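You operate a simulated robot arm through the tools that you are given. There is no shell and no other tool. Be economical: measure what you need, move in short steps, check, and stop when the job is done.

You are at the controls of a simulated robot arm. One attempt, no reset.

JOB
Press the bubbles out of the red panel in the jig with the squeegee.
Fine: panel and squeegee go back where they lay; leave the other panel. Set down upright: squeegee. What is to be rubbed or washed off counts as gone when no trace of it is left.

It is judged by the outcome, as a careful person would: the job done as asked, and still so three seconds after it is handed in. It fails if anything else is knocked over, pushed out of place, dropped, spilled or broken.

ROBOT AND FRAMES
A 7-joint arm with a two-finger gripper, on a carriage that runs on a rail from [-0.003, 1.743] to [0, -0.037] (x, y) and turns from -223 to 109 degrees about z. Base frame: it is fixed where the carriage stands at the start and does not move with it; the origin is on the floor, on the carriage's upright axis, x ahead of it, y to its left, z up; the surface under the hand at the start is at about z = 0.85. Lengths are in m, angles in degrees, forces in N, time in s.
With the tool pointing down near the work surface it reaches from about 0.36 to 0.78 m from the robot's upright axis, wherever it stands. Its first joint turns from -166.0 to 166.0 degrees. Places, roughly: panel jig [0.6, 0.2, 0.9]. Payload 2.45 kg.
The tool frame sits at the grasp point (the TCP): z along the fingers, y along the line on which they close. The tips reach 0.023 m beyond it. Largest opening 0.072 m; the body of the gripper starts 0.04 m behind the TCP.
Orientation is that of the tool frame in the base frame, as [roll, pitch, yaw] about the fixed x, y, z axes, in that order (R = Rz(yaw) Ry(pitch) Rx(roll)). With the fingers straight down and closing along the base's y, the tool's x points along the base's -x, its y along +y and its z along -z.

CONTROLS
- The arm moves only by the tool send_rows. Its argument "targets" is a list of rows, each a list of 7 numbers: the gripper command, from -1 (fully open) to 1 (shut), values between in proportion, then the shift along the tool's x, y, z in m, then the turn, a rotation vector about the tool's x, y, z in rad. In form: [[hand, tx, ty, tz, rx, ry, rz], ...]. A call has 1 to 10 rows; each row shifts and turns the commanded pose from where the row before left it, along the tool's axes as they then stand. A row lasts 0.2 s, in which the tool goes at most 0.05 m and 8.6 degrees; a call with a longer step from one row to the next is refused whole, and so is a gripper value outside its range. Where a pose cannot be reached the arm comes as near as it can. A force on the tool above 40 N (or 10 N above the force at the start of the call, whichever is more), or a blocked arm, ends the call early, and 0.2 s more pass. Each finger travels about 0.072 m/s and halts on what it meets, pressing with about 23 N; the grip force reading is that of the motor and also rises with nothing between the fingers. The clock runs only during rows and for 0.2 s after the last one: add rows that do not move to give the fingers time. The reply holds the time, the measured pose of the TCP, the force on the tool along the base axes, the opening and the grip force, in the units named above and with some noise, with the torque about the TCP (base axes, N m) and any sound that the robot's microphone picked up, and new pictures: "views" is both (left out), scene, wrist or none.
- Cameras (640 x 400 px; columns grow to the right, rows downward): "scene" is now at [0.0225, 0.1558, 1.5351]; the picture's right is [-0.34, -0.94, 0.00], its down [-0.53, 0.19, -0.83] and it looks along [0.78, -0.28, -0.56] (base axes); focal length 254 px, centre (320, 200). "wrist" rides on the gripper at [0.078, 0.017, -0.066] in the tool frame; the picture's right is [-0.22, 0.98, 0.00], its down [-0.56, -0.12, -0.82] and it looks along [-0.80, -0.18, 0.57] (tool axes); focal length 234 px, centre (320, 200). There is no depth. A picture from a camera that has moved, and an enlarged one, comes with that camera's place and axes in the base frame and with its lens.
- move_column(by): slides the trunk up (or, below 0, down) by that many m; the arm and the scene camera ride with it, the base frame stays. It gives what a move gives, with no picture.
- drive_base(legs): drives the robot by 1 to 6 legs, each [ahead, left, turn to the left] in m, m and degrees, along the robot's own axes; the way and the turn of a leg run together, so that a leg with both is an arc; at most 1.5 m and 180 degrees a leg. The arm and the cameras ride along, it lands a little off, and it stops where it bumps. It keeps to its track: a leg is cut to what the track allows. It gives what a move gives, and a new picture of the scene camera.
- head_to(pan, tilt): turns the head with the scene camera to pan (to the left, within 155 degrees either way) and tilt (down, from -29 to 69), counted from straight ahead of the robot. It gives what a move gives, and a new picture of the scene camera.
- enlarge(camera, box): a new picture of the part [left, top, right, bottom] of that camera's present view, enlarged. The clock stands still meanwhile.
- job_done(): hands the job in; it is judged then, once.

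Go step by step. Nothing tells you exact positions but the pictures and the camera data: compare them with the known pose of the tool, close in by small moves and look again before you grip or let go. The budget is 120 turns and 260 pictures, counting those below and the enlarged ones. Unless the task says otherwise, let go and move clear before handing in, and close with one line.

The tools are called as name(argument=value, ...) on one line, values as JSON. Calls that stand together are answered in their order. send_rows: Moves the arm, as the interface text tells. Its arguments: {"type":"object","properties":{"targets":{"type":"array","items":{"type":"array","items":{"type":"number"}}},"views":{"type":"string","enum":["both","scene","wrist","none"]}},"required":["targets"]} The other tools are called the same way: move_column (by) slides the trunk up or down; drive_base (legs) drives the base; head_to (pan, tilt) turns the head that bears the scene camera; enlarge (camera, box) takes an enlarged picture of a part of a camera's view; job_done () hands the job in.

At the start:

```text
time_s: 0.0
tool_pos: [0.4623, -0.2134, 1.2047]
orientation: [180.0, 0.0, 180.0]
wrist_force: [0.6, 0.0, 0.1]
moment: [0.0, 0.02, 0.03]
width: 0.0722
grip_force: 0.0
trunk travel left (down, up): [-0.525, 0.065]
robot x, y, heading: [0.0022, -0.001, -0.1]
head pan, tilt: [-20.0, 34.3]
```

scene: 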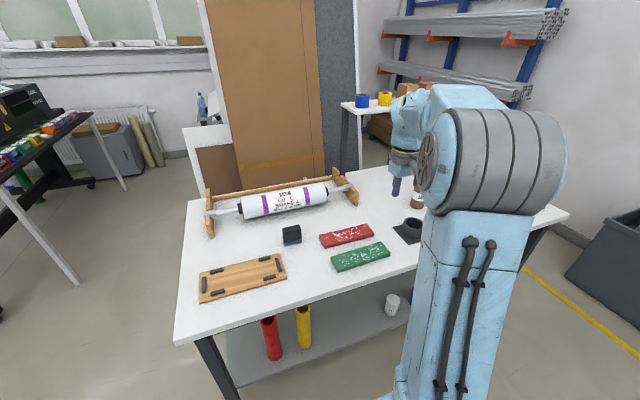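
wrist: 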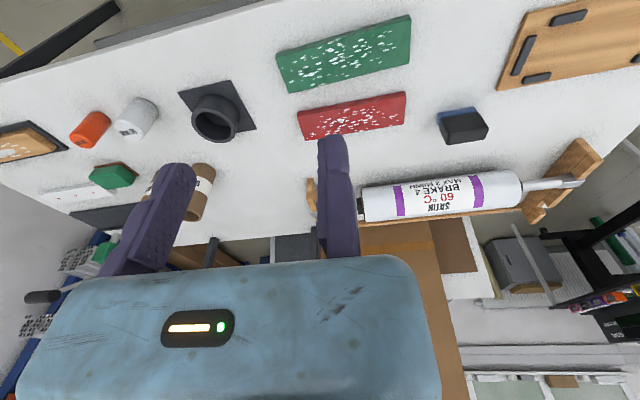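

I see a table with a wooden jig (left), a red and a green bubbled panel, a small black/blue block (likely the squeegee), and a tape roller. I'll take closer looks first.

enlarge(camera="scene", box=[180, 210, 420, 310])

enlarge(camera="wrist", box=[260, 0, 640, 200])

enlarge(camera="wrist", box=[0, 60, 320, 260])

```text
2.67 times, centred on (300, 260) of scene
camera zoom: at [0.0225, 0.1558, 1.5351], right [-0.34, -0.94, 0.0], down [-0.53, 0.19, -0.83], along [0.78, -0.28, -0.56], focal length 677 px, centre (373, 40)
```

zoom: 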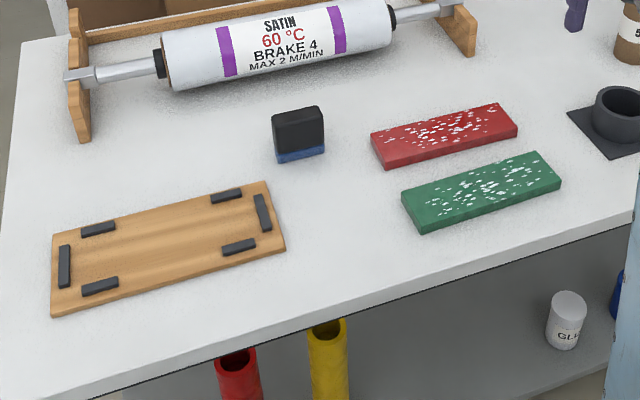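

```text
1.68 times, centred on (450, 100) of wrist
camera zoom: at [0.3863, -0.1957, 1.2699], right [0.22, 0.98, 0.0], down [0.56, -0.12, 0.82], along [0.8, -0.18, -0.57], focal length 394 px, centre (101, 368)
```

zoom: 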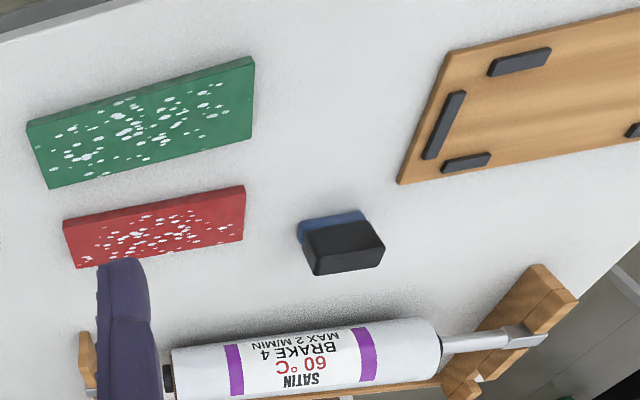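

```text
2.00 times, centred on (160, 160) of wrist
camera zoom: at [0.3863, -0.1957, 1.2699], right [0.22, 0.98, 0.0], down [0.56, -0.12, 0.82], along [0.8, -0.18, -0.57], focal length 468 px, centre (640, 280)
```

zoom: 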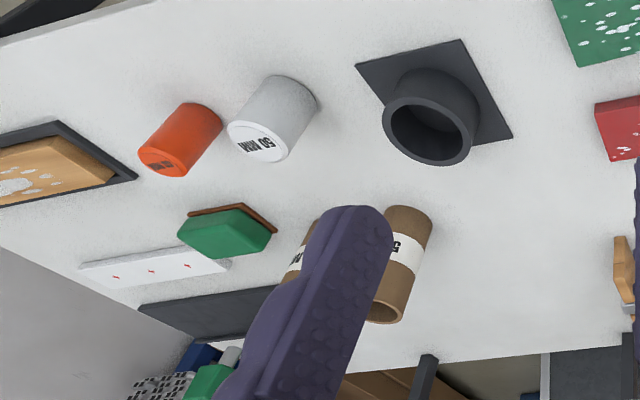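

The jig is at about (0.63, 0.21), the red panel about (0.69, -0.20) and the squeegee about (0.73, 0.01). I'll zoom in tighter to measure them.

enlarge(camera="scene", box=[310, 215, 406, 275])

enlarge(camera="scene", box=[192, 245, 296, 310])

enlarge(camera="scene", box=[268, 215, 316, 255])

```text
6.67 times, centred on (358, 245) of scene
camera zoom: at [0.0225, 0.1558, 1.5351], right [-0.34, -0.94, 0.0], down [-0.53, 0.19, -0.83], along [0.78, -0.28, -0.56], focal length 1693 px, centre (67, -100)
```

zoom: 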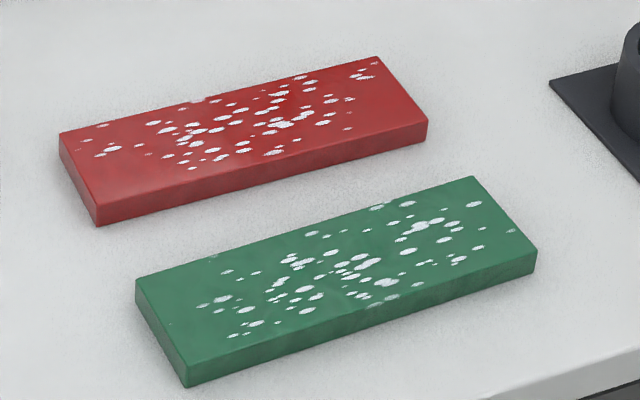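

```text
6.15 times, centred on (244, 278) of scene
camera zoom: at [0.0225, 0.1558, 1.5351], right [-0.34, -0.94, 0.0], down [-0.53, 0.19, -0.83], along [0.78, -0.28, -0.56], focal length 1562 px, centre (788, -277)
```

zoom: 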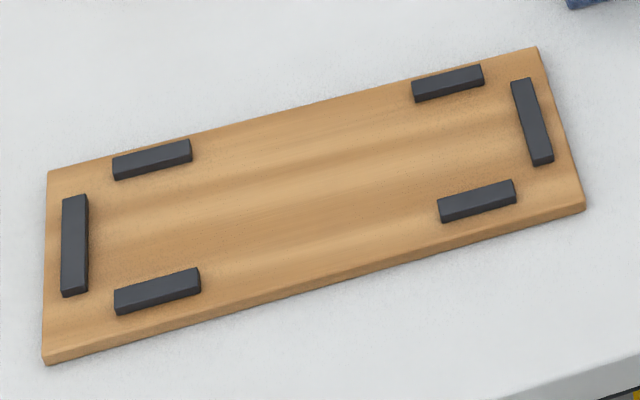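

```text
10.00 times, centred on (292, 235) of scene
camera zoom: at [0.0225, 0.1558, 1.5351], right [-0.34, -0.94, 0.0], down [-0.53, 0.19, -0.83], along [0.78, -0.28, -0.56], focal length 2539 px, centre (600, -150)
```

zoom: 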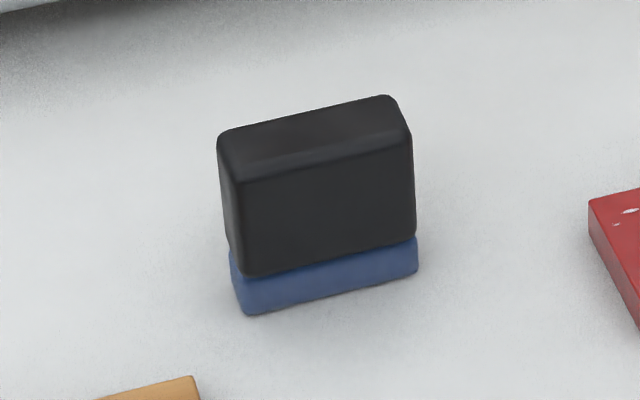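

Measured: red panel centre (0.685, -0.198), y-aligned, 0.061 × 0.208 × 0.018. Squeegee about (0.734, 0.009), 0.03 thick in x and 0.066 tall. Jig pocket centre about (0.628, 0.204). Next I hover over the red panel and turn the hand 90°.

send_rows(targets=[[-1, -0.032, 0.0022, 0.03, 0, 0, 0], [-1, -0.032, 0.0022, 0.03, 0, 0, 0], [-1, -0.032, 0.0022, 0.03, 0, 0, 0], [-1, -0.032, 0.0022, 0.03, 0, 0, 0], [-1, -0.032, 0.0022, 0.03, 0, 0, 0], [-1, -0.032, 0.0022, 0.03, 0, 0, 0], [-1, -0.031, 0.0022, 0.025, 0, 0, 0]], views="none")

send_rows(targets=[[-1, 0, 0, 0, 0, 0, 0.148], [-1, 0, 0, 0, 0, 0, 0.148], [-1, 0, 0, 0, 0, 0, 0.148], [-1, 0, 0, 0, 0, 0, 0.148], [-1, 0, 0, 0, 0, 0, 0.148], [-1, 0, 0, 0, 0, 0, 0.148], [-1, 0, 0, 0, 0, 0, 0.148], [-1, 0, 0, 0, 0, 0, 0.148], [-1, 0, 0, 0, 0, 0, 0.148], [-1, 0, 0, 0, 0, 0, 0.148]], views="both")

```text
time_s: 1.6
tool_pos: [0.6858, -0.1958, 1.0019]
orientation: [-180.0, 0.0, -179.9]
wrist_force: [-0.4, 0.3, 0.1]
moment: [0.0, 0.01, 0.02]
width: 0.072
grip_force: 0.1
trunk travel left (down, up): [-0.525, 0.065]
robot x, y, heading: [-0.0028, 0.0013, -0.1]
head pan, tilt: [-20.0, 34.3]
```

```text
time_s: 3.8
tool_pos: [0.6858, -0.1973, 0.9998]
orientation: [-180.0, 0.1, 95.1]
wrist_force: [0.3, -0.3, 0.0]
moment: [0.0, 0.03, 0.01]
width: 0.0721
grip_force: 0.1
trunk travel left (down, up): [-0.525, 0.065]
robot x, y, heading: [0.0015, -0.0009, 0.0]
head pan, tilt: [-20.0, 34.3]
camera scene: at [0.0225, 0.1558, 1.5351], right [-0.34, -0.94, 0.0], down [-0.53, 0.19, -0.83], along [0.78, -0.28, -0.56], focal length 254 px, centre (320, 200)
camera wrist: at [0.6969, -0.1189, 1.0648], right [0.99, -0.13, 0.0], down [-0.07, -0.57, 0.82], along [-0.11, -0.81, -0.57], focal length 234 px, centre (320, 200)
```

scene: 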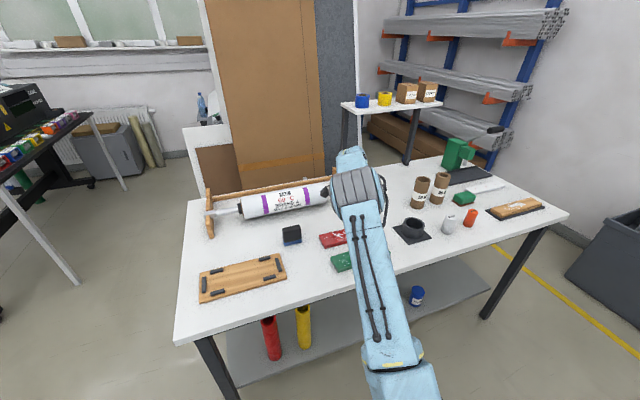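
wrist: 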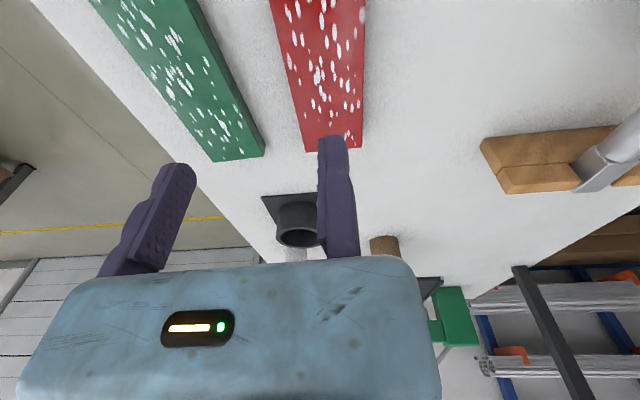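

The wrist view confirms the panel at x 0.656–0.717 with its far end at y -0.302. I finish the turn, then lower to just above the panel.

send_rows(targets=[[-1, 0, 0, 0, 0, 0, 0.089], [-1, 0, 0, 0.04, 0, 0, 0], [-1, 0, 0, 0.035, 0, 0, 0], [-1, 0, 0, 0, 0, 0, 0]], views="both")

enlarge(camera="scene", box=[300, 200, 412, 270])

```text
time_s: 4.8
tool_pos: [0.688, -0.1972, 0.9231]
orientation: [180.0, 0.0, 90.1]
wrist_force: [0.4, -0.1, 0.3]
moment: [0.0, 0.01, -0.01]
width: 0.0722
grip_force: 0.2
trunk travel left (down, up): [-0.525, 0.065]
robot x, y, heading: [-0.0021, 0.0002, 0.1]
head pan, tilt: [-20.0, 34.3]
camera scene: at [0.0228, 0.1558, 1.5352], right [-0.34, -0.94, 0.0], down [-0.53, 0.19, -0.83], along [0.78, -0.28, -0.56], focal length 254 px, centre (320, 200)
camera wrist: at [0.7051, -0.1194, 0.9893], right [0.98, -0.22, 0.0], down [-0.12, -0.56, 0.82], along [-0.18, -0.8, -0.57], focal length 234 px, centre (320, 200)
```

scene: 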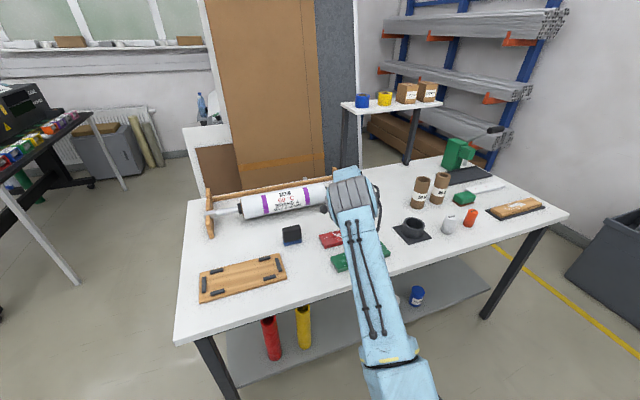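
wrist: 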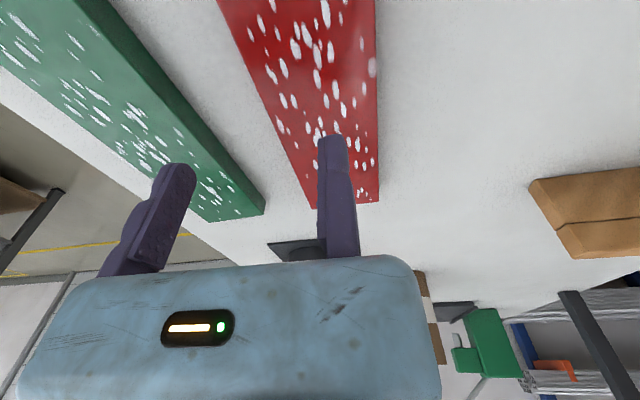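

```text
5.71 times, centred on (356, 235) of scene
camera zoom: at [0.0228, 0.1558, 1.5352], right [-0.34, -0.94, 0.0], down [-0.53, 0.19, -0.83], along [0.78, -0.28, -0.56], focal length 1451 px, centre (114, 0)
```

zoom: 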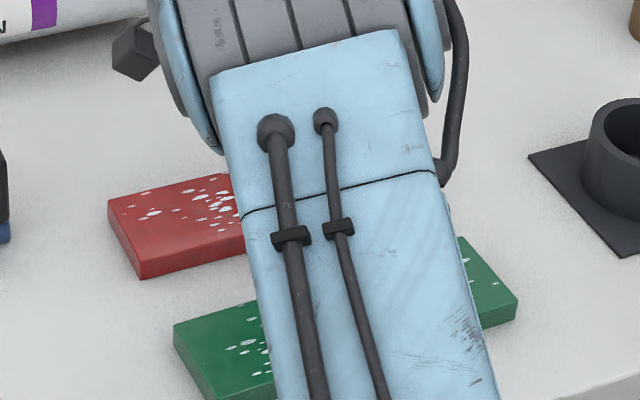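

Something doesn't fit: by the stated geometry the fingers should be centred in the wrist picture, but they sit about 70 px to the left. I'll back off to where the scene camera sees the fingers and check their real position against the reported TCP.

send_rows(targets=[[-1, 0, 0, -0.05, 0, 0, 0], [-1, 0, 0, -0.05, 0, 0, 0], [-1, 0, -0.04, -0.03, 0, 0, 0], [-1, 0, -0.04, -0.03, 0, 0, 0], [-1, 0, -0.04, -0.03, 0, 0, 0], [-1, 0, -0.04, -0.03, 0, 0, 0], [-1, 0, -0.04, -0.03, 0, 0, 0], [-1, 0, -0.03, -0.03, 0, 0, 0], [-1, 0, 0, 0, 0, 0, 0]], views="scene")

enlarge(camera="scene", box=[320, 90, 480, 210])

```text
time_s: 6.8
tool_pos: [0.4556, -0.1955, 1.2056]
orientation: [180.0, 0.1, 90.2]
wrist_force: [-0.5, 0.2, -0.8]
moment: [0.02, -0.02, 0.0]
width: 0.072
grip_force: 0.0
trunk travel left (down, up): [-0.525, 0.065]
robot x, y, heading: [0.0013, -0.0015, 0.0]
head pan, tilt: [-20.0, 34.3]
camera scene: at [0.0219, 0.1559, 1.5351], right [-0.34, -0.94, 0.0], down [-0.53, 0.19, -0.83], along [0.78, -0.28, -0.56], focal length 254 px, centre (320, 200)
```

scene: 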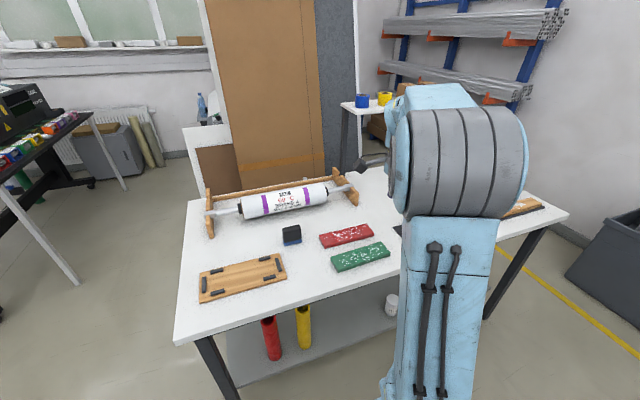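

```text
3.33 times, centred on (400, 150) of scene
camera zoom: at [0.0219, 0.1559, 1.5351], right [-0.34, -0.94, 0.0], down [-0.53, 0.19, -0.83], along [0.78, -0.28, -0.56], focal length 846 px, centre (53, 367)
```

zoom: 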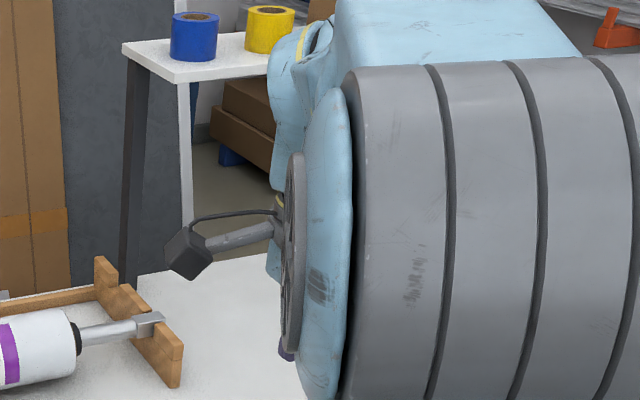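

The scene view agrees: the fingertips seem shifted about 0.03 m along tool -y. I'll close the fingers in the air and see where they meet.

send_rows(targets=[[0, 0, 0, 0, 0, 0, 0], [0, 0, 0, 0, 0, 0, 0], [0, 0, 0, 0, 0, 0, 0]], views="wrist")

send_rows(targets=[[1, 0, 0, 0, 0, 0, 0], [1, 0, 0, 0, 0, 0, 0], [1, 0, 0, 0, 0, 0, 0], [1, 0, 0, 0, 0, 0, 0]], views="wrist")

```text
time_s: 7.6
tool_pos: [0.4577, -0.196, 1.2038]
orientation: [-180.0, 0.1, 90.1]
wrist_force: [0.1, -0.1, -1.2]
moment: [0.03, 0.01, 0.02]
width: 0.036
grip_force: 0.1
trunk travel left (down, up): [-0.525, 0.065]
robot x, y, heading: [-0.0016, -0.0001, 0.2]
head pan, tilt: [-20.0, 34.3]
camera wrist: at [0.475, -0.1178, 1.2698], right [0.98, -0.22, 0.0], down [-0.12, -0.56, 0.82], along [-0.18, -0.8, -0.57], focal length 234 px, centre (320, 200)
```

wrist: 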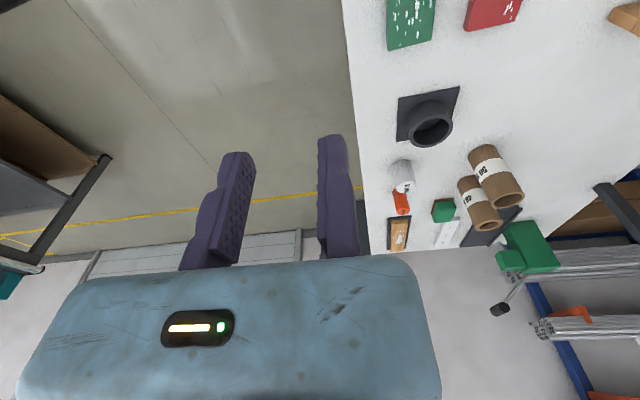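

```text
time_s: 8.6
tool_pos: [0.457, -0.1953, 1.2041]
orientation: [-180.0, 0.0, 90.0]
wrist_force: [-0.2, -0.2, 0.5]
moment: [-0.01, 0.01, 0.01]
width: 0.0
grip_force: 23.0
trunk travel left (down, up): [-0.525, 0.065]
robot x, y, heading: [-0.0024, -0.0039, 0.1]
head pan, tilt: [-20.0, 34.3]
camera wrist: at [0.4749, -0.1178, 1.2697], right [0.98, -0.22, 0.0], down [-0.12, -0.56, 0.82], along [-0.18, -0.8, -0.57], focal length 234 px, centre (320, 200)
```

wrist: 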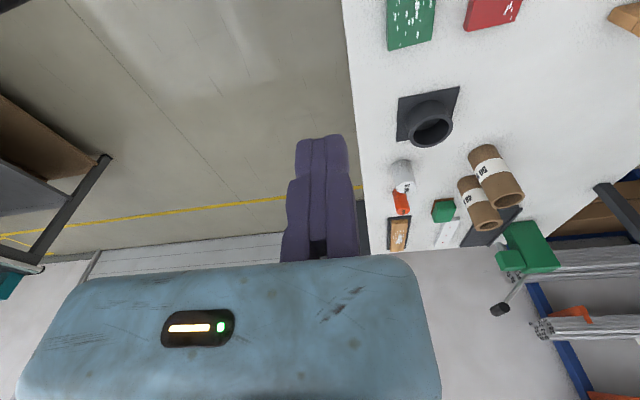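

The gripper has one fixed finger (+y, pad face at the TCP) and one moving finger opening toward tool -y. So I put the TCP just beyond the panel's far edge (x ≈ 0.7195) and let the moving finger come in from the near side.

send_rows(targets=[[-1, 0, 0.0328, 0.0355, 0, 0, 0], [-1, 0, 0.0328, 0.0355, 0, 0, 0], [-1, 0, 0.0328, 0.0355, 0, 0, 0], [-1, 0, 0.0328, 0.0355, 0, 0, 0], [-1, 0, 0.0328, 0.0355, 0, 0, 0], [-1, 0, 0.0328, 0.0355, 0, 0, 0], [-1, 0, 0.0328, 0.0355, 0, 0, 0], [-1, -0.003, 0.0328, 0.0355, 0, 0, 0], [-1, 0, 0, 0, 0, 0, 0]], views="wrist")

```text
time_s: 10.6
tool_pos: [0.7199, -0.2028, 0.9203]
orientation: [180.0, 0.1, 90.1]
wrist_force: [0.6, 0.1, -0.5]
moment: [0.02, 0.03, 0.0]
width: 0.0721
grip_force: 0.1
trunk travel left (down, up): [-0.525, 0.065]
robot x, y, heading: [0.002, -0.0023, 0.1]
head pan, tilt: [-20.0, 34.3]
camera wrist: at [0.7371, -0.1241, 0.9854], right [0.98, -0.22, 0.0], down [-0.12, -0.56, 0.82], along [-0.18, -0.8, -0.57], focal length 234 px, centre (320, 200)
```

wrist: 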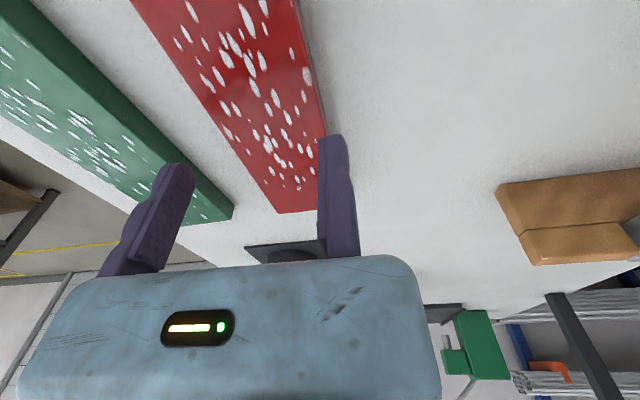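

The fixed finger clears the panel's far edge by about 3 mm. I lower to gripping height.

send_rows(targets=[[-1, 0.004, 0, 0.02, 0, 0, 0], [-1, 0, 0, 0.014, 0, 0, 0], [-1, 0, 0, 0.01, 0, 0, 0], [-1, 0, 0, 0, 0, 0, 0]], views="wrist")

enlarge(camera="wrist", box=[120, 100, 400, 275])

```text
time_s: 11.4
tool_pos: [0.7204, -0.1971, 0.8869]
orientation: [179.2, 0.3, 90.2]
wrist_force: [-0.7, -0.2, -0.6]
moment: [0.0, -0.04, -0.01]
width: 0.0721
grip_force: 0.0
trunk travel left (down, up): [-0.525, 0.065]
robot x, y, heading: [0.0001, -0.0014, -0.1]
head pan, tilt: [-20.0, 34.3]
stopped in row 3: the force on the tool passed its limit at 48 N (the readings are from after the stop); the commanded pose is now the measured one
camera wrist: at [0.738, -0.1191, 0.9534], right [0.98, -0.22, 0.01], down [-0.14, -0.56, 0.82], along [-0.17, -0.8, -0.57], focal length 234 px, centre (320, 200)
```

wrist: 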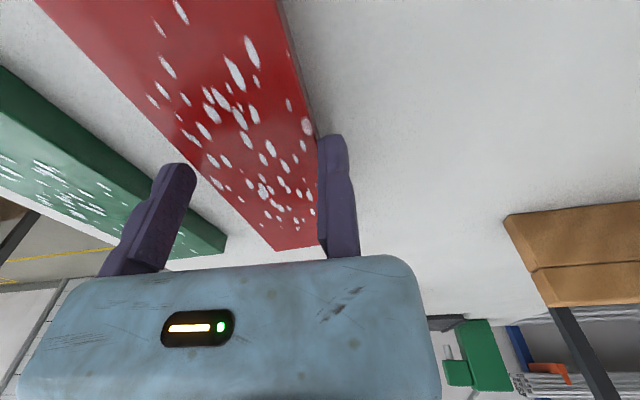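

```text
2.29 times, centred on (260, 188) of wrist
camera zoom: at [0.738, -0.1191, 0.9534], right [0.98, -0.22, 0.01], down [-0.14, -0.56, 0.82], along [-0.17, -0.8, -0.57], focal length 535 px, centre (457, 229)
```

zoom: 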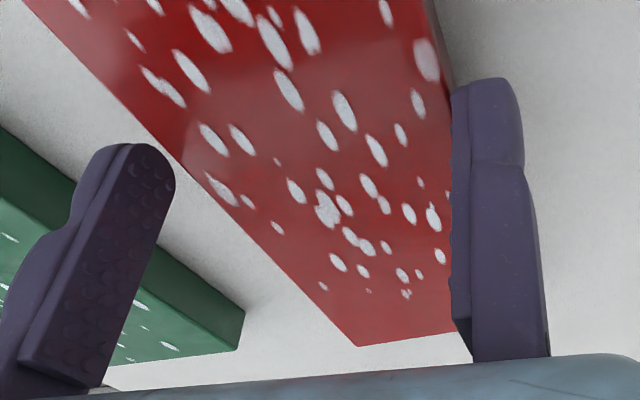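

The descent stopped on contact at tip height about 0.864, so the fixed finger probably landed on the panel's rim. I raise, level the hand and look from a height.

send_rows(targets=[[-1, 0, 0, -0.033, 0.014, 0.005, 0.003], [-1, 0, 0, 0, 0, 0, 0], [-1, 0, 0, 0, 0, 0, 0]], views="wrist")

enlarge(camera="wrist", box=[120, 0, 440, 200])

enlarge(camera="scene", box=[300, 210, 396, 270])

```text
time_s: 12.2
tool_pos: [0.7218, -0.1971, 0.921]
orientation: [180.0, 0.0, 90.0]
wrist_force: [0.4, -0.7, -0.1]
moment: [0.01, -0.01, 0.0]
width: 0.0722
grip_force: 0.0
trunk travel left (down, up): [-0.525, 0.065]
robot x, y, heading: [-0.0013, -0.0006, 0.0]
head pan, tilt: [-20.0, 34.3]
camera wrist: at [0.7398, -0.1197, 0.9872], right [0.98, -0.22, 0.0], down [-0.12, -0.56, 0.82], along [-0.18, -0.8, -0.57], focal length 234 px, centre (320, 200)
```

wrist: 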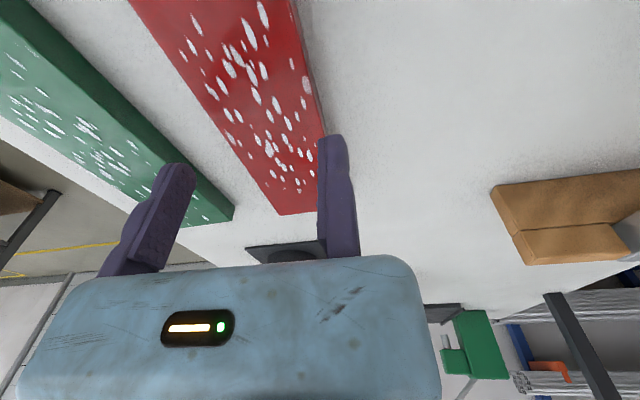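

```text
2.00 times, centred on (280, 100) of wrist
camera zoom: at [0.7398, -0.1197, 0.9872], right [0.98, -0.22, 0.0], down [-0.12, -0.56, 0.82], along [-0.18, -0.8, -0.57], focal length 468 px, centre (400, 400)
```

zoom: 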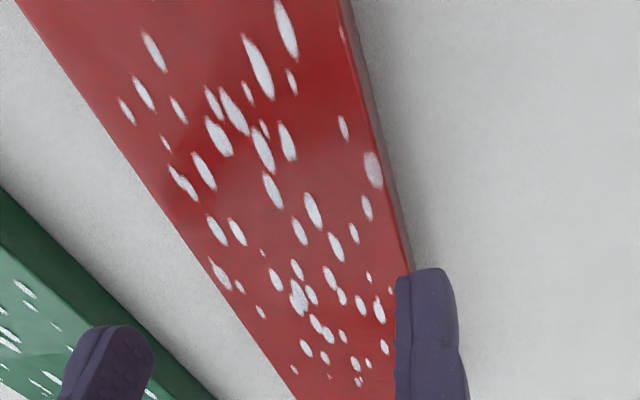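

```text
6.67 times, centred on (348, 240) of scene
camera zoom: at [0.0226, 0.1558, 1.5351], right [-0.34, -0.94, 0.0], down [-0.53, 0.19, -0.83], along [0.78, -0.28, -0.56], focal length 1693 px, centre (133, -67)
```

zoom: 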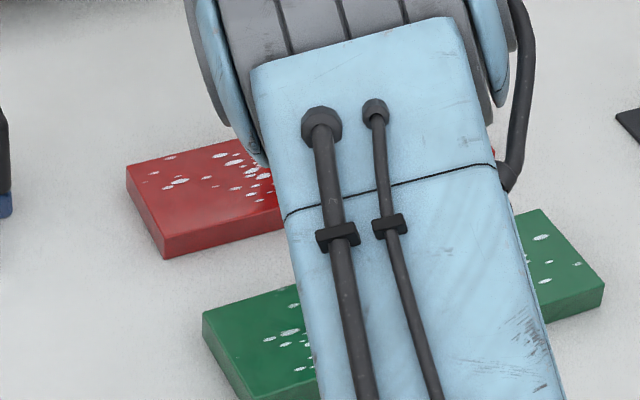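

The panel hasn't moved. Its far edge looks to be nearer x = 0.720, so I shift the hand +4 mm in x and descend again.

send_rows(targets=[[-1, 0, 0.004, 0, 0, 0, 0], [-1, 0, 0, 0.02, 0, 0, 0], [-1, 0, 0, 0.012, 0, 0, 0], [-1, 0, 0, 0.005, 0, 0, 0], [-1, 0, 0, 0.005, 0, 0, 0], [-1, 0, 0, 0, 0, 0, 0]], views="wrist")

enlarge(camera="wrist", box=[120, 100, 400, 275])

```text
time_s: 13.6
tool_pos: [0.7246, -0.1974, 0.8784]
orientation: [179.9, -0.1, 90.0]
wrist_force: [-0.6, 0.2, 0.3]
moment: [0.0, 0.02, 0.01]
width: 0.0718
grip_force: 0.1
trunk travel left (down, up): [-0.525, 0.065]
robot x, y, heading: [0.0004, 0.0023, 0.0]
head pan, tilt: [-20.0, 34.3]
camera wrist: at [0.7429, -0.1195, 0.9444], right [0.98, -0.22, 0.0], down [-0.13, -0.56, 0.82], along [-0.18, -0.8, -0.57], focal length 234 px, centre (320, 200)
```

wrist: 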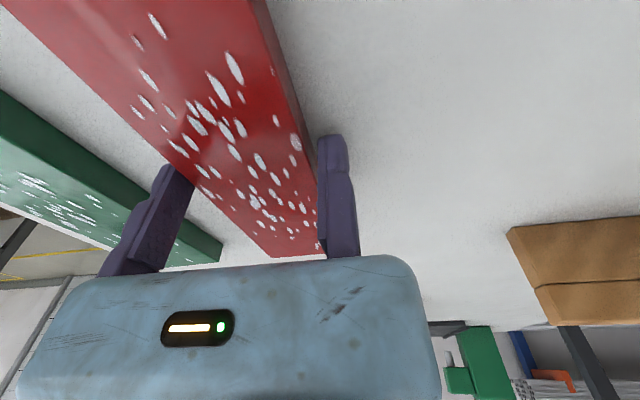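

```text
2.29 times, centred on (260, 188) of wrist
camera zoom: at [0.7429, -0.1195, 0.9444], right [0.98, -0.22, 0.0], down [-0.13, -0.56, 0.82], along [-0.18, -0.8, -0.57], focal length 535 px, centre (457, 229)
```

zoom: 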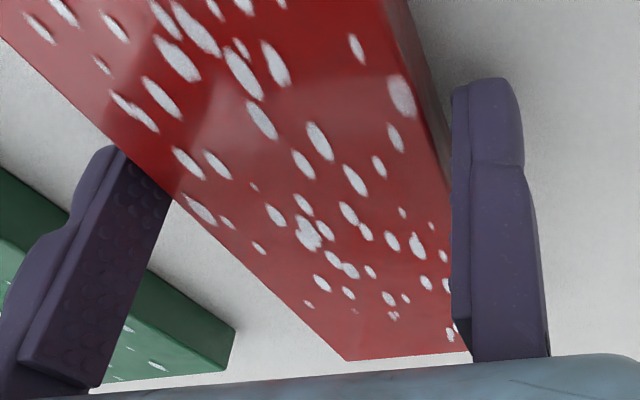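

Both fingers straddle the panel. I close the gripper.

send_rows(targets=[[1, 0, 0, 0, 0, 0, 0], [1, 0, 0, 0, 0, 0, 0], [1, 0, 0, 0, 0, 0, 0], [1, 0, 0, 0, 0, 0, 0]], views="none")

enlarge(camera="scene", box=[300, 210, 396, 270])

enlarge(camera="wrist", box=[120, 100, 400, 275])

```text
time_s: 14.6
tool_pos: [0.725, -0.1973, 0.8785]
orientation: [179.9, 0.0, 89.9]
wrist_force: [0.0, 0.2, 0.1]
moment: [0.01, 0.03, 0.06]
width: 0.0638
grip_force: 22.6
trunk travel left (down, up): [-0.525, 0.065]
robot x, y, heading: [0.002, 0.0008, -0.1]
head pan, tilt: [-20.0, 34.3]
```

```text
6.67 times, centred on (348, 240) of scene
camera zoom: at [0.0225, 0.1559, 1.5351], right [-0.34, -0.94, 0.0], down [-0.53, 0.19, -0.83], along [0.78, -0.28, -0.56], focal length 1693 px, centre (133, -67)
```

zoom: 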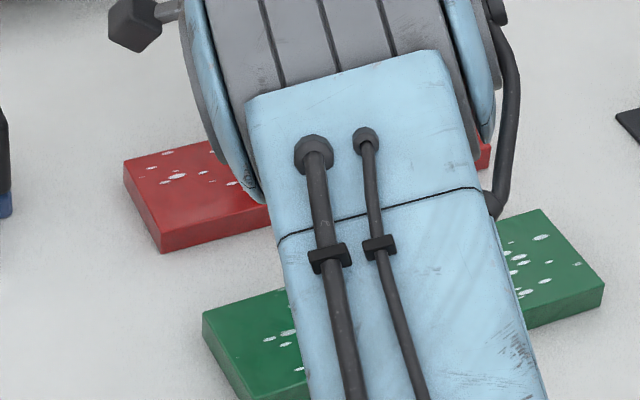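

```text
2.29 times, centred on (260, 188) of wrist
camera zoom: at [0.7429, -0.1195, 0.9444], right [0.98, -0.22, 0.0], down [-0.12, -0.56, 0.82], along [-0.18, -0.8, -0.57], focal length 535 px, centre (457, 229)
```

zoom: 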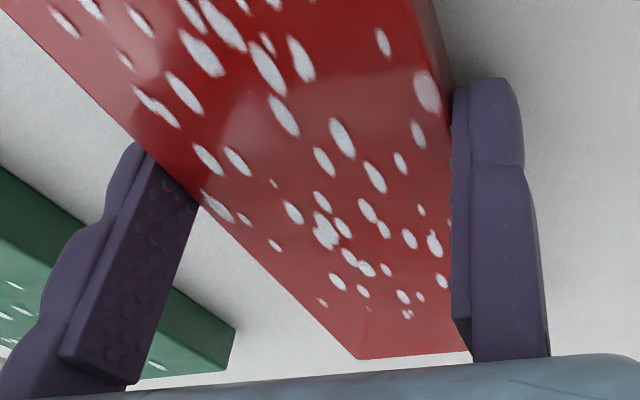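

The panel is held (0.0638 wide); closing moved it about 4 mm in +x, so the return TCP will be x ≈ 0.721, y ≈ -0.197. I lift it and carry it over the jig.

send_rows(targets=[[1, 0, 0, -0.02, 0, 0, 0], [1, 0, 0, -0.05, 0, 0, 0], [1, 0, 0, -0.05, 0, 0, 0], [1, 0, 0, 0, 0, 0, 0]], views="scene")

send_rows(targets=[[1, 0.0446, -0.0072, 0, 0, 0, 0], [1, 0.0446, -0.0072, 0, 0, 0, 0], [1, 0.0446, -0.0072, 0, 0, 0, 0], [1, 0.0446, -0.0072, 0, 0, 0, 0], [1, 0.0446, -0.0072, 0, 0, 0, 0], [1, 0.0446, -0.0072, 0, 0, 0, 0], [1, 0.0446, -0.0072, 0, 0, 0, 0], [1, 0.0446, -0.0072, 0, 0, 0, 0], [1, 0.0446, -0.0072, 0, 0, 0, 0], [1, 0, 0, 0, 0, 0, 0]], views="both")

```text
time_s: 15.6
tool_pos: [0.7276, -0.1983, 0.999]
orientation: [180.0, 0.0, 90.0]
wrist_force: [0.0, 0.2, -2.4]
moment: [-0.03, -0.06, 0.0]
width: 0.0637
grip_force: 22.9
trunk travel left (down, up): [-0.525, 0.065]
robot x, y, heading: [0.0031, -0.0013, 0.2]
head pan, tilt: [-20.0, 34.3]
camera scene: at [0.0223, 0.1558, 1.5351], right [-0.34, -0.94, 0.0], down [-0.53, 0.19, -0.83], along [0.78, -0.28, -0.56], focal length 254 px, centre (320, 200)
```

scene: 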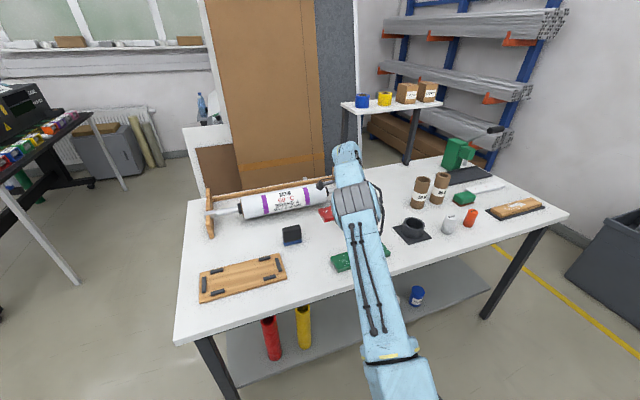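

```text
time_s: 17.8
tool_pos: [0.6595, 0.2062, 1.0001]
orientation: [180.0, -0.1, 90.0]
wrist_force: [-0.6, -0.3, -1.2]
moment: [0.01, -0.07, 0.0]
width: 0.0635
grip_force: 23.1
trunk travel left (down, up): [-0.525, 0.065]
robot x, y, heading: [0.0004, -0.0004, 0.0]
head pan, tilt: [-20.0, 34.3]
camera scene: at [0.0225, 0.1562, 1.5351], right [-0.34, -0.94, 0.0], down [-0.53, 0.19, -0.83], along [0.78, -0.28, -0.56], focal length 254 px, centre (320, 200)
camera wrist: at [0.6773, 0.2832, 1.0658], right [0.98, -0.22, 0.0], down [-0.13, -0.56, 0.82], along [-0.18, -0.8, -0.57], focal length 234 px, centre (320, 200)
```

scene: 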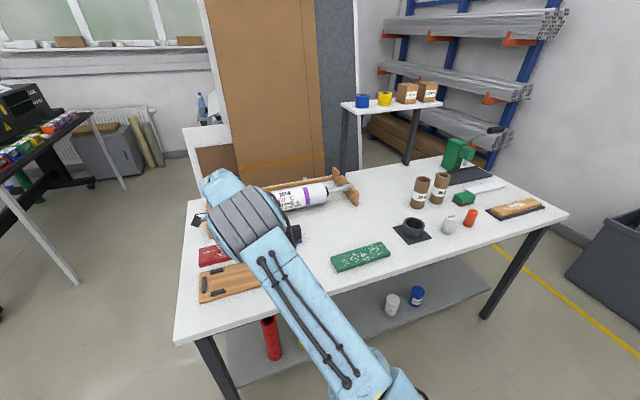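
wrist: 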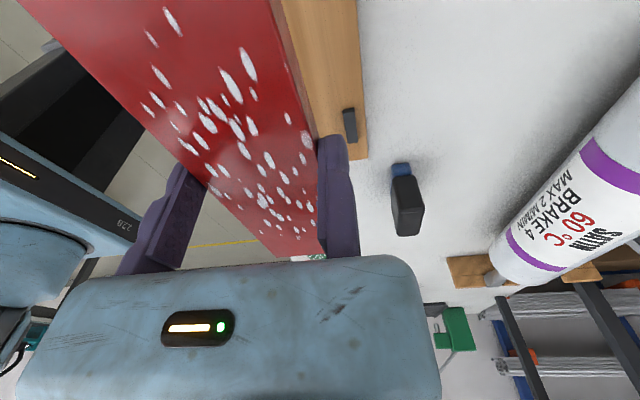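

The jig stop seen from the wrist agrees with my pocket estimate, so I lower to just above the jig and check.

send_rows(targets=[[1, -0.002, 0.0005, 0.05, 0, 0, 0], [1, 0, 0, 0.034, 0, 0, 0], [1, 0, 0, 0, 0, 0, 0]], views="both")

enlarge(camera="scene", box=[192, 240, 304, 310])

enlarge(camera="wrist", box=[160, 80, 400, 270])

```text
time_s: 18.6
tool_pos: [0.6616, 0.2024, 0.9157]
orientation: [180.0, -0.1, 90.0]
wrist_force: [-0.8, -0.2, -3.0]
moment: [0.0, -0.07, 0.0]
width: 0.0633
grip_force: 23.5
trunk travel left (down, up): [-0.525, 0.065]
robot x, y, heading: [-0.0013, 0.0003, 0.1]
head pan, tilt: [-20.0, 34.3]
camera scene: at [0.0229, 0.156, 1.5351], right [-0.34, -0.94, 0.0], down [-0.53, 0.19, -0.83], along [0.78, -0.28, -0.56], focal length 254 px, centre (320, 200)
camera wrist: at [0.6797, 0.2802, 0.9809], right [0.98, -0.22, 0.0], down [-0.12, -0.56, 0.82], along [-0.18, -0.8, -0.57], focal length 234 px, centre (320, 200)
```

scene: 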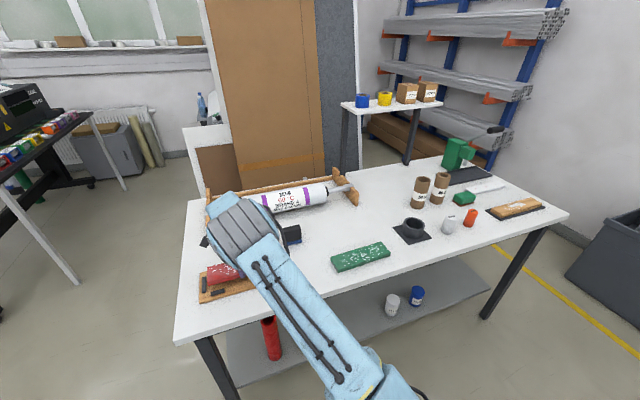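
wrist: 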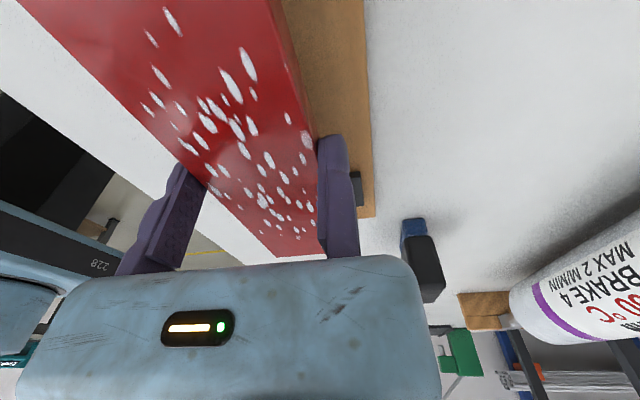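

```text
5.71 times, centred on (248, 275) of scene
camera zoom: at [0.0229, 0.156, 1.5351], right [-0.34, -0.94, 0.0], down [-0.53, 0.19, -0.83], along [0.78, -0.28, -0.56], focal length 1451 px, centre (731, -229)
```

zoom: 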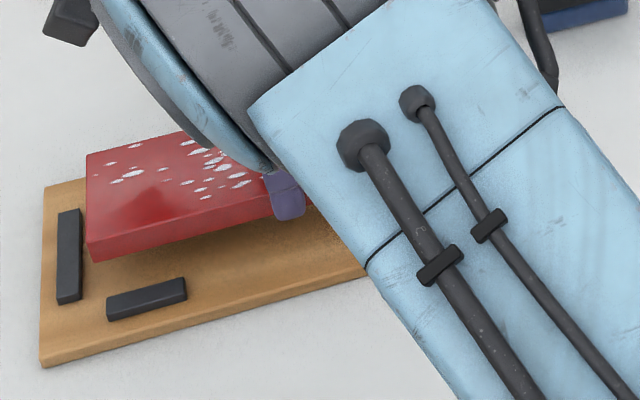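

```text
2.11 times, centred on (280, 175) of wrist
camera zoom: at [0.6797, 0.2802, 0.9809], right [0.98, -0.22, 0.0], down [-0.12, -0.56, 0.82], along [-0.18, -0.8, -0.57], focal length 493 px, centre (404, 253)
```

zoom: 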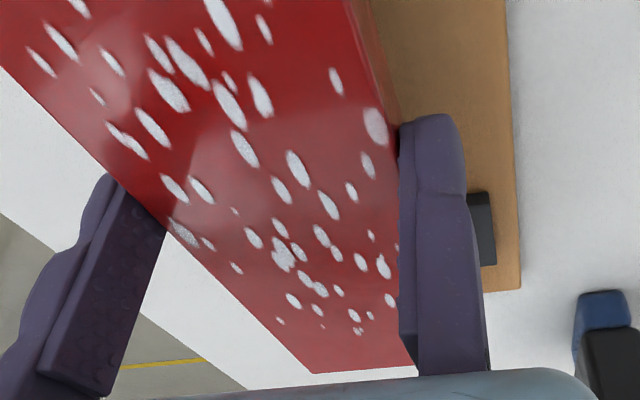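

Panel corner at (0.598, 0.306), inside the stops. I lower it gently onto the jig.

send_rows(targets=[[1, 0, 0, 0.018, 0, 0, 0], [1, 0, 0, 0.006, 0, 0, 0], [1, 0, 0, 0.003, 0, 0, 0], [1, 0, 0, 0.002, 0, 0, 0], [1, 0, 0, 0, 0, 0, 0]], views="none")

enlarge(camera="scene", box=[192, 240, 304, 310])

```text
time_s: 19.8
tool_pos: [0.661, 0.2025, 0.8883]
orientation: [179.7, -0.3, 90.1]
wrist_force: [4.5, 3.0, 22.8]
moment: [0.09, 0.64, -0.08]
width: 0.0637
grip_force: 23.3
trunk travel left (down, up): [-0.525, 0.065]
robot x, y, heading: [-0.0009, 0.0006, -0.1]
head pan, tilt: [-20.0, 34.3]
```

```text
5.71 times, centred on (248, 275) of scene
camera zoom: at [0.0212, 0.1556, 1.5355], right [-0.34, -0.94, 0.0], down [-0.53, 0.19, -0.83], along [0.78, -0.28, -0.56], focal length 1451 px, centre (731, -229)
```

zoom: 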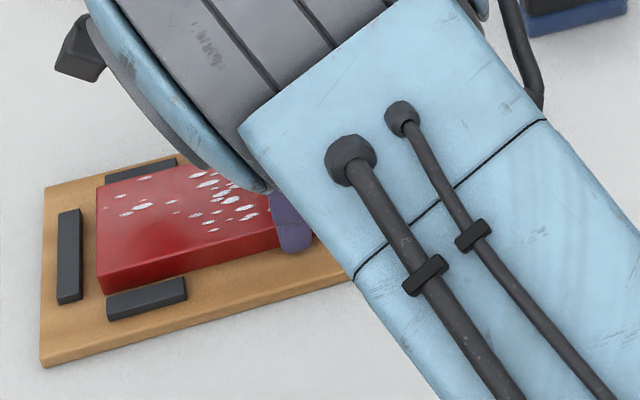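

The panel rests on the jig (board top ≈ 0.860, panel top ≈ 0.878) within the stops. I ease off, open and rise.

send_rows(targets=[[1, 0, 0, -0.002, 0, 0, 0], [-1, 0, 0, 0, 0, 0, 0], [-1, 0, 0, 0, 0, 0, 0], [-1, 0, 0, -0.03, 0, 0, 0], [-1, 0, 0, -0.05, 0, 0, 0], [-1, 0, 0, -0.03, 0, 0, 0], [-1, 0, 0, 0, 0, 0, 0]], views="both")

```text
time_s: 21.4
tool_pos: [0.6647, 0.2018, 0.996]
orientation: [179.9, 0.0, 90.1]
wrist_force: [-0.1, 0.3, 0.0]
moment: [0.0, 0.0, 0.02]
width: 0.0719
grip_force: 0.0
trunk travel left (down, up): [-0.525, 0.065]
robot x, y, heading: [0.0018, 0.0013, 0.2]
head pan, tilt: [-20.0, 34.3]
camera scene: at [0.0224, 0.1558, 1.5351], right [-0.34, -0.94, 0.0], down [-0.53, 0.19, -0.83], along [0.78, -0.28, -0.56], focal length 254 px, centre (320, 200)
camera wrist: at [0.682, 0.2802, 1.0624], right [0.98, -0.22, 0.0], down [-0.12, -0.56, 0.82], along [-0.18, -0.8, -0.57], focal length 234 px, centre (320, 200)
```

scene: 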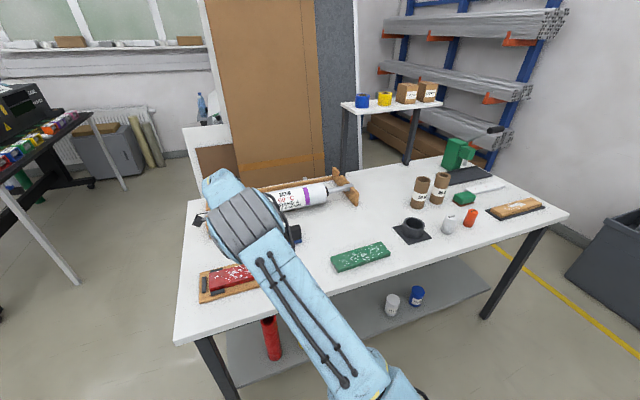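
wrist: 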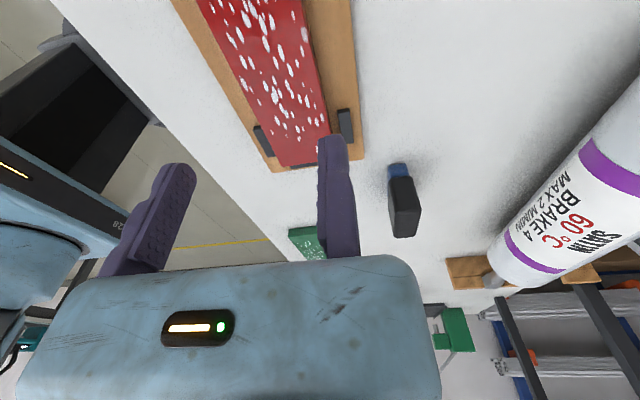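

The panel sits in the jig. Now the squeegee, at x 0.719–0.748, y centre 0.009, top ≈ 0.92; I hover with the fixed finger just beyond its far face.

send_rows(targets=[[-1, -0.0386, 0.0178, 0, 0, 0, 0], [-1, -0.0386, 0.0178, 0, 0, 0, 0], [-1, -0.0386, 0.0178, 0, 0, 0, 0], [-1, -0.0386, 0.0178, 0, 0, 0, 0], [-1, -0.0386, 0.0178, 0, 0, 0, 0], [-1, 0, 0, 0.02, 0, 0, 0], [-1, 0, 0, 0, 0, 0, 0]], views="both")

enlarge(camera="wrist", box=[160, 0, 440, 270])

enlarge(camera="scene", box=[192, 240, 304, 310])

```text
time_s: 23.0
tool_pos: [0.7491, 0.0076, 0.9776]
orientation: [179.9, -0.1, 90.0]
wrist_force: [0.6, -0.2, -0.1]
moment: [-0.03, 0.02, 0.0]
width: 0.0719
grip_force: 0.1
trunk travel left (down, up): [-0.525, 0.065]
robot x, y, heading: [-0.0008, -0.0005, -0.3]
head pan, tilt: [-20.0, 34.3]
camera scene: at [0.0226, 0.156, 1.5351], right [-0.34, -0.94, 0.0], down [-0.53, 0.19, -0.83], along [0.78, -0.28, -0.56], focal length 254 px, centre (320, 200)
camera wrist: at [0.7683, 0.0857, 1.0442], right [0.98, -0.22, 0.0], down [-0.13, -0.56, 0.82], along [-0.18, -0.8, -0.57], focal length 234 px, centre (320, 200)
```

scene: 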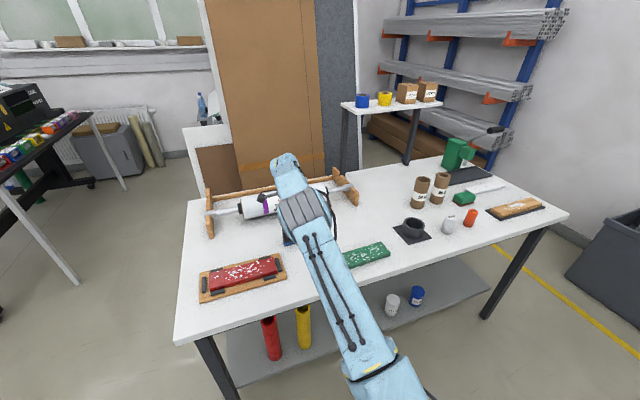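
wrist: 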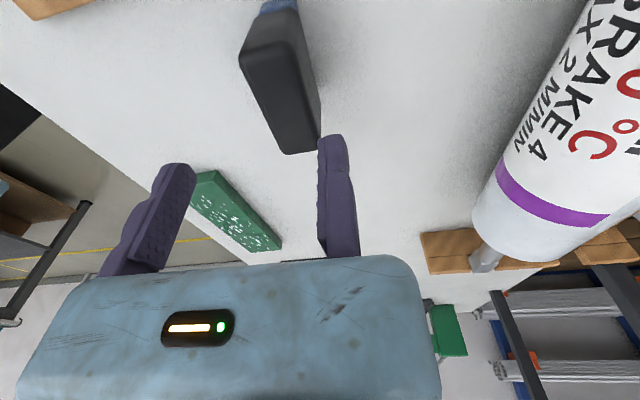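

```text
1.48 times, centred on (300, 135) of wrist
camera zoom: at [0.7683, 0.0857, 1.0442], right [0.98, -0.22, 0.0], down [-0.13, -0.56, 0.82], along [-0.18, -0.8, -0.57], focal length 347 px, centre (350, 296)
```

zoom: 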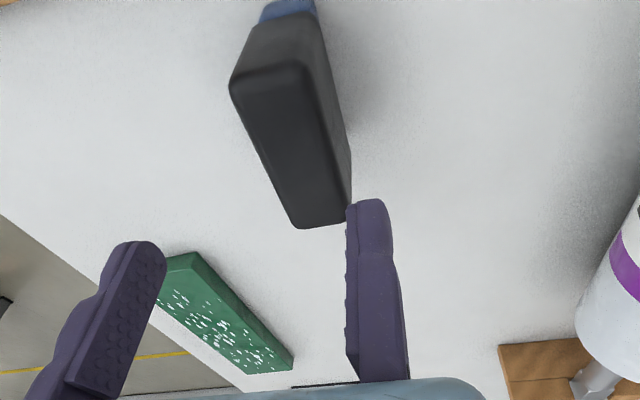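

```text
5.71 times, centred on (248, 275) of scene
camera zoom: at [0.0226, 0.156, 1.5351], right [-0.34, -0.94, 0.0], down [-0.53, 0.19, -0.83], along [0.78, -0.28, -0.56], focal length 1451 px, centre (731, -229)
```

zoom: 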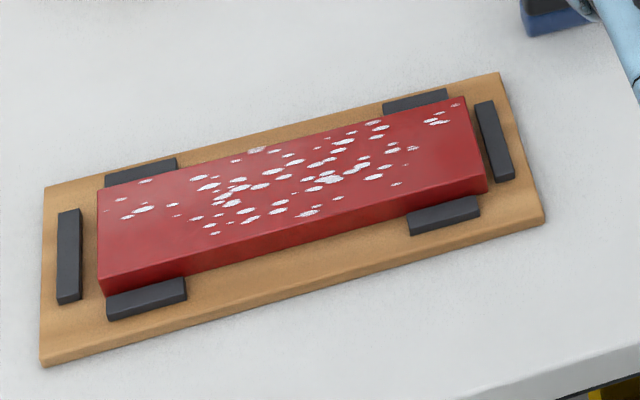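

The squeegee's far face is about 5 mm inside the fixed finger. I descend to grip the black body.

send_rows(targets=[[-1, 0.001, 0, 0.03, 0, 0, 0], [-1, 0, 0, 0.025, 0, 0, 0], [-1, 0, 0, 0.015, 0, 0, 0], [-1, 0, 0, 0.009, 0, 0, 0], [-1, 0, 0, 0, 0, 0, 0]], views="wrist")

enlarge(camera="wrist", box=[120, 0, 440, 270])

enlarge(camera="scene", box=[268, 215, 316, 255])

```text
time_s: 24.2
tool_pos: [0.751, 0.0098, 0.8991]
orientation: [-180.0, -0.1, 89.9]
wrist_force: [0.6, 0.2, -0.4]
moment: [0.0, -0.01, 0.0]
width: 0.0718
grip_force: 0.1
trunk travel left (down, up): [-0.525, 0.065]
robot x, y, heading: [-0.0006, 0.0008, 0.0]
head pan, tilt: [-20.0, 34.3]
camera wrist: at [0.7689, 0.0882, 0.9654], right [0.98, -0.22, 0.0], down [-0.13, -0.56, 0.82], along [-0.18, -0.8, -0.57], focal length 234 px, centre (320, 200)
```

wrist: 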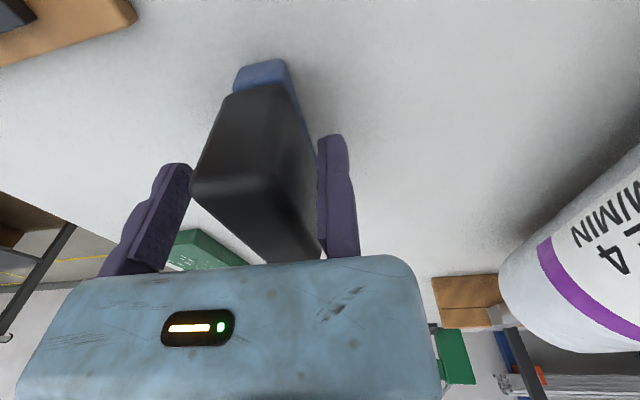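

```text
1.48 times, centred on (280, 135) of wrist
camera zoom: at [0.7689, 0.0882, 0.9654], right [0.98, -0.22, 0.0], down [-0.13, -0.56, 0.82], along [-0.18, -0.8, -0.57], focal length 347 px, centre (379, 296)
```

zoom: 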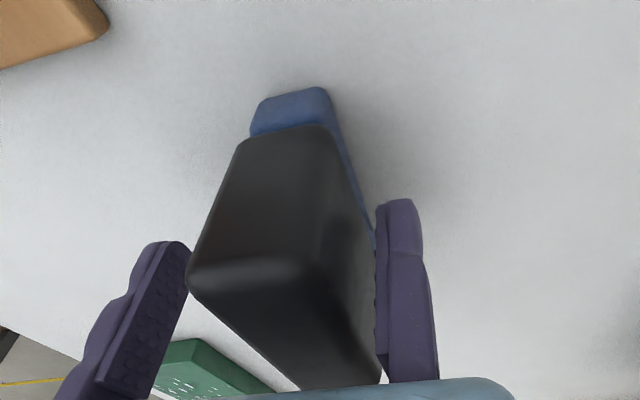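

```text
10.00 times, centred on (292, 235) of scene
camera zoom: at [0.0226, 0.1559, 1.5351], right [-0.34, -0.94, 0.0], down [-0.53, 0.19, -0.83], along [0.78, -0.28, -0.56], focal length 2539 px, centre (600, -150)
```

zoom: 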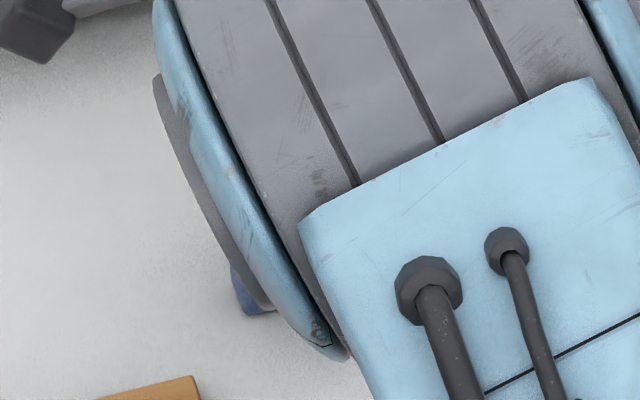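

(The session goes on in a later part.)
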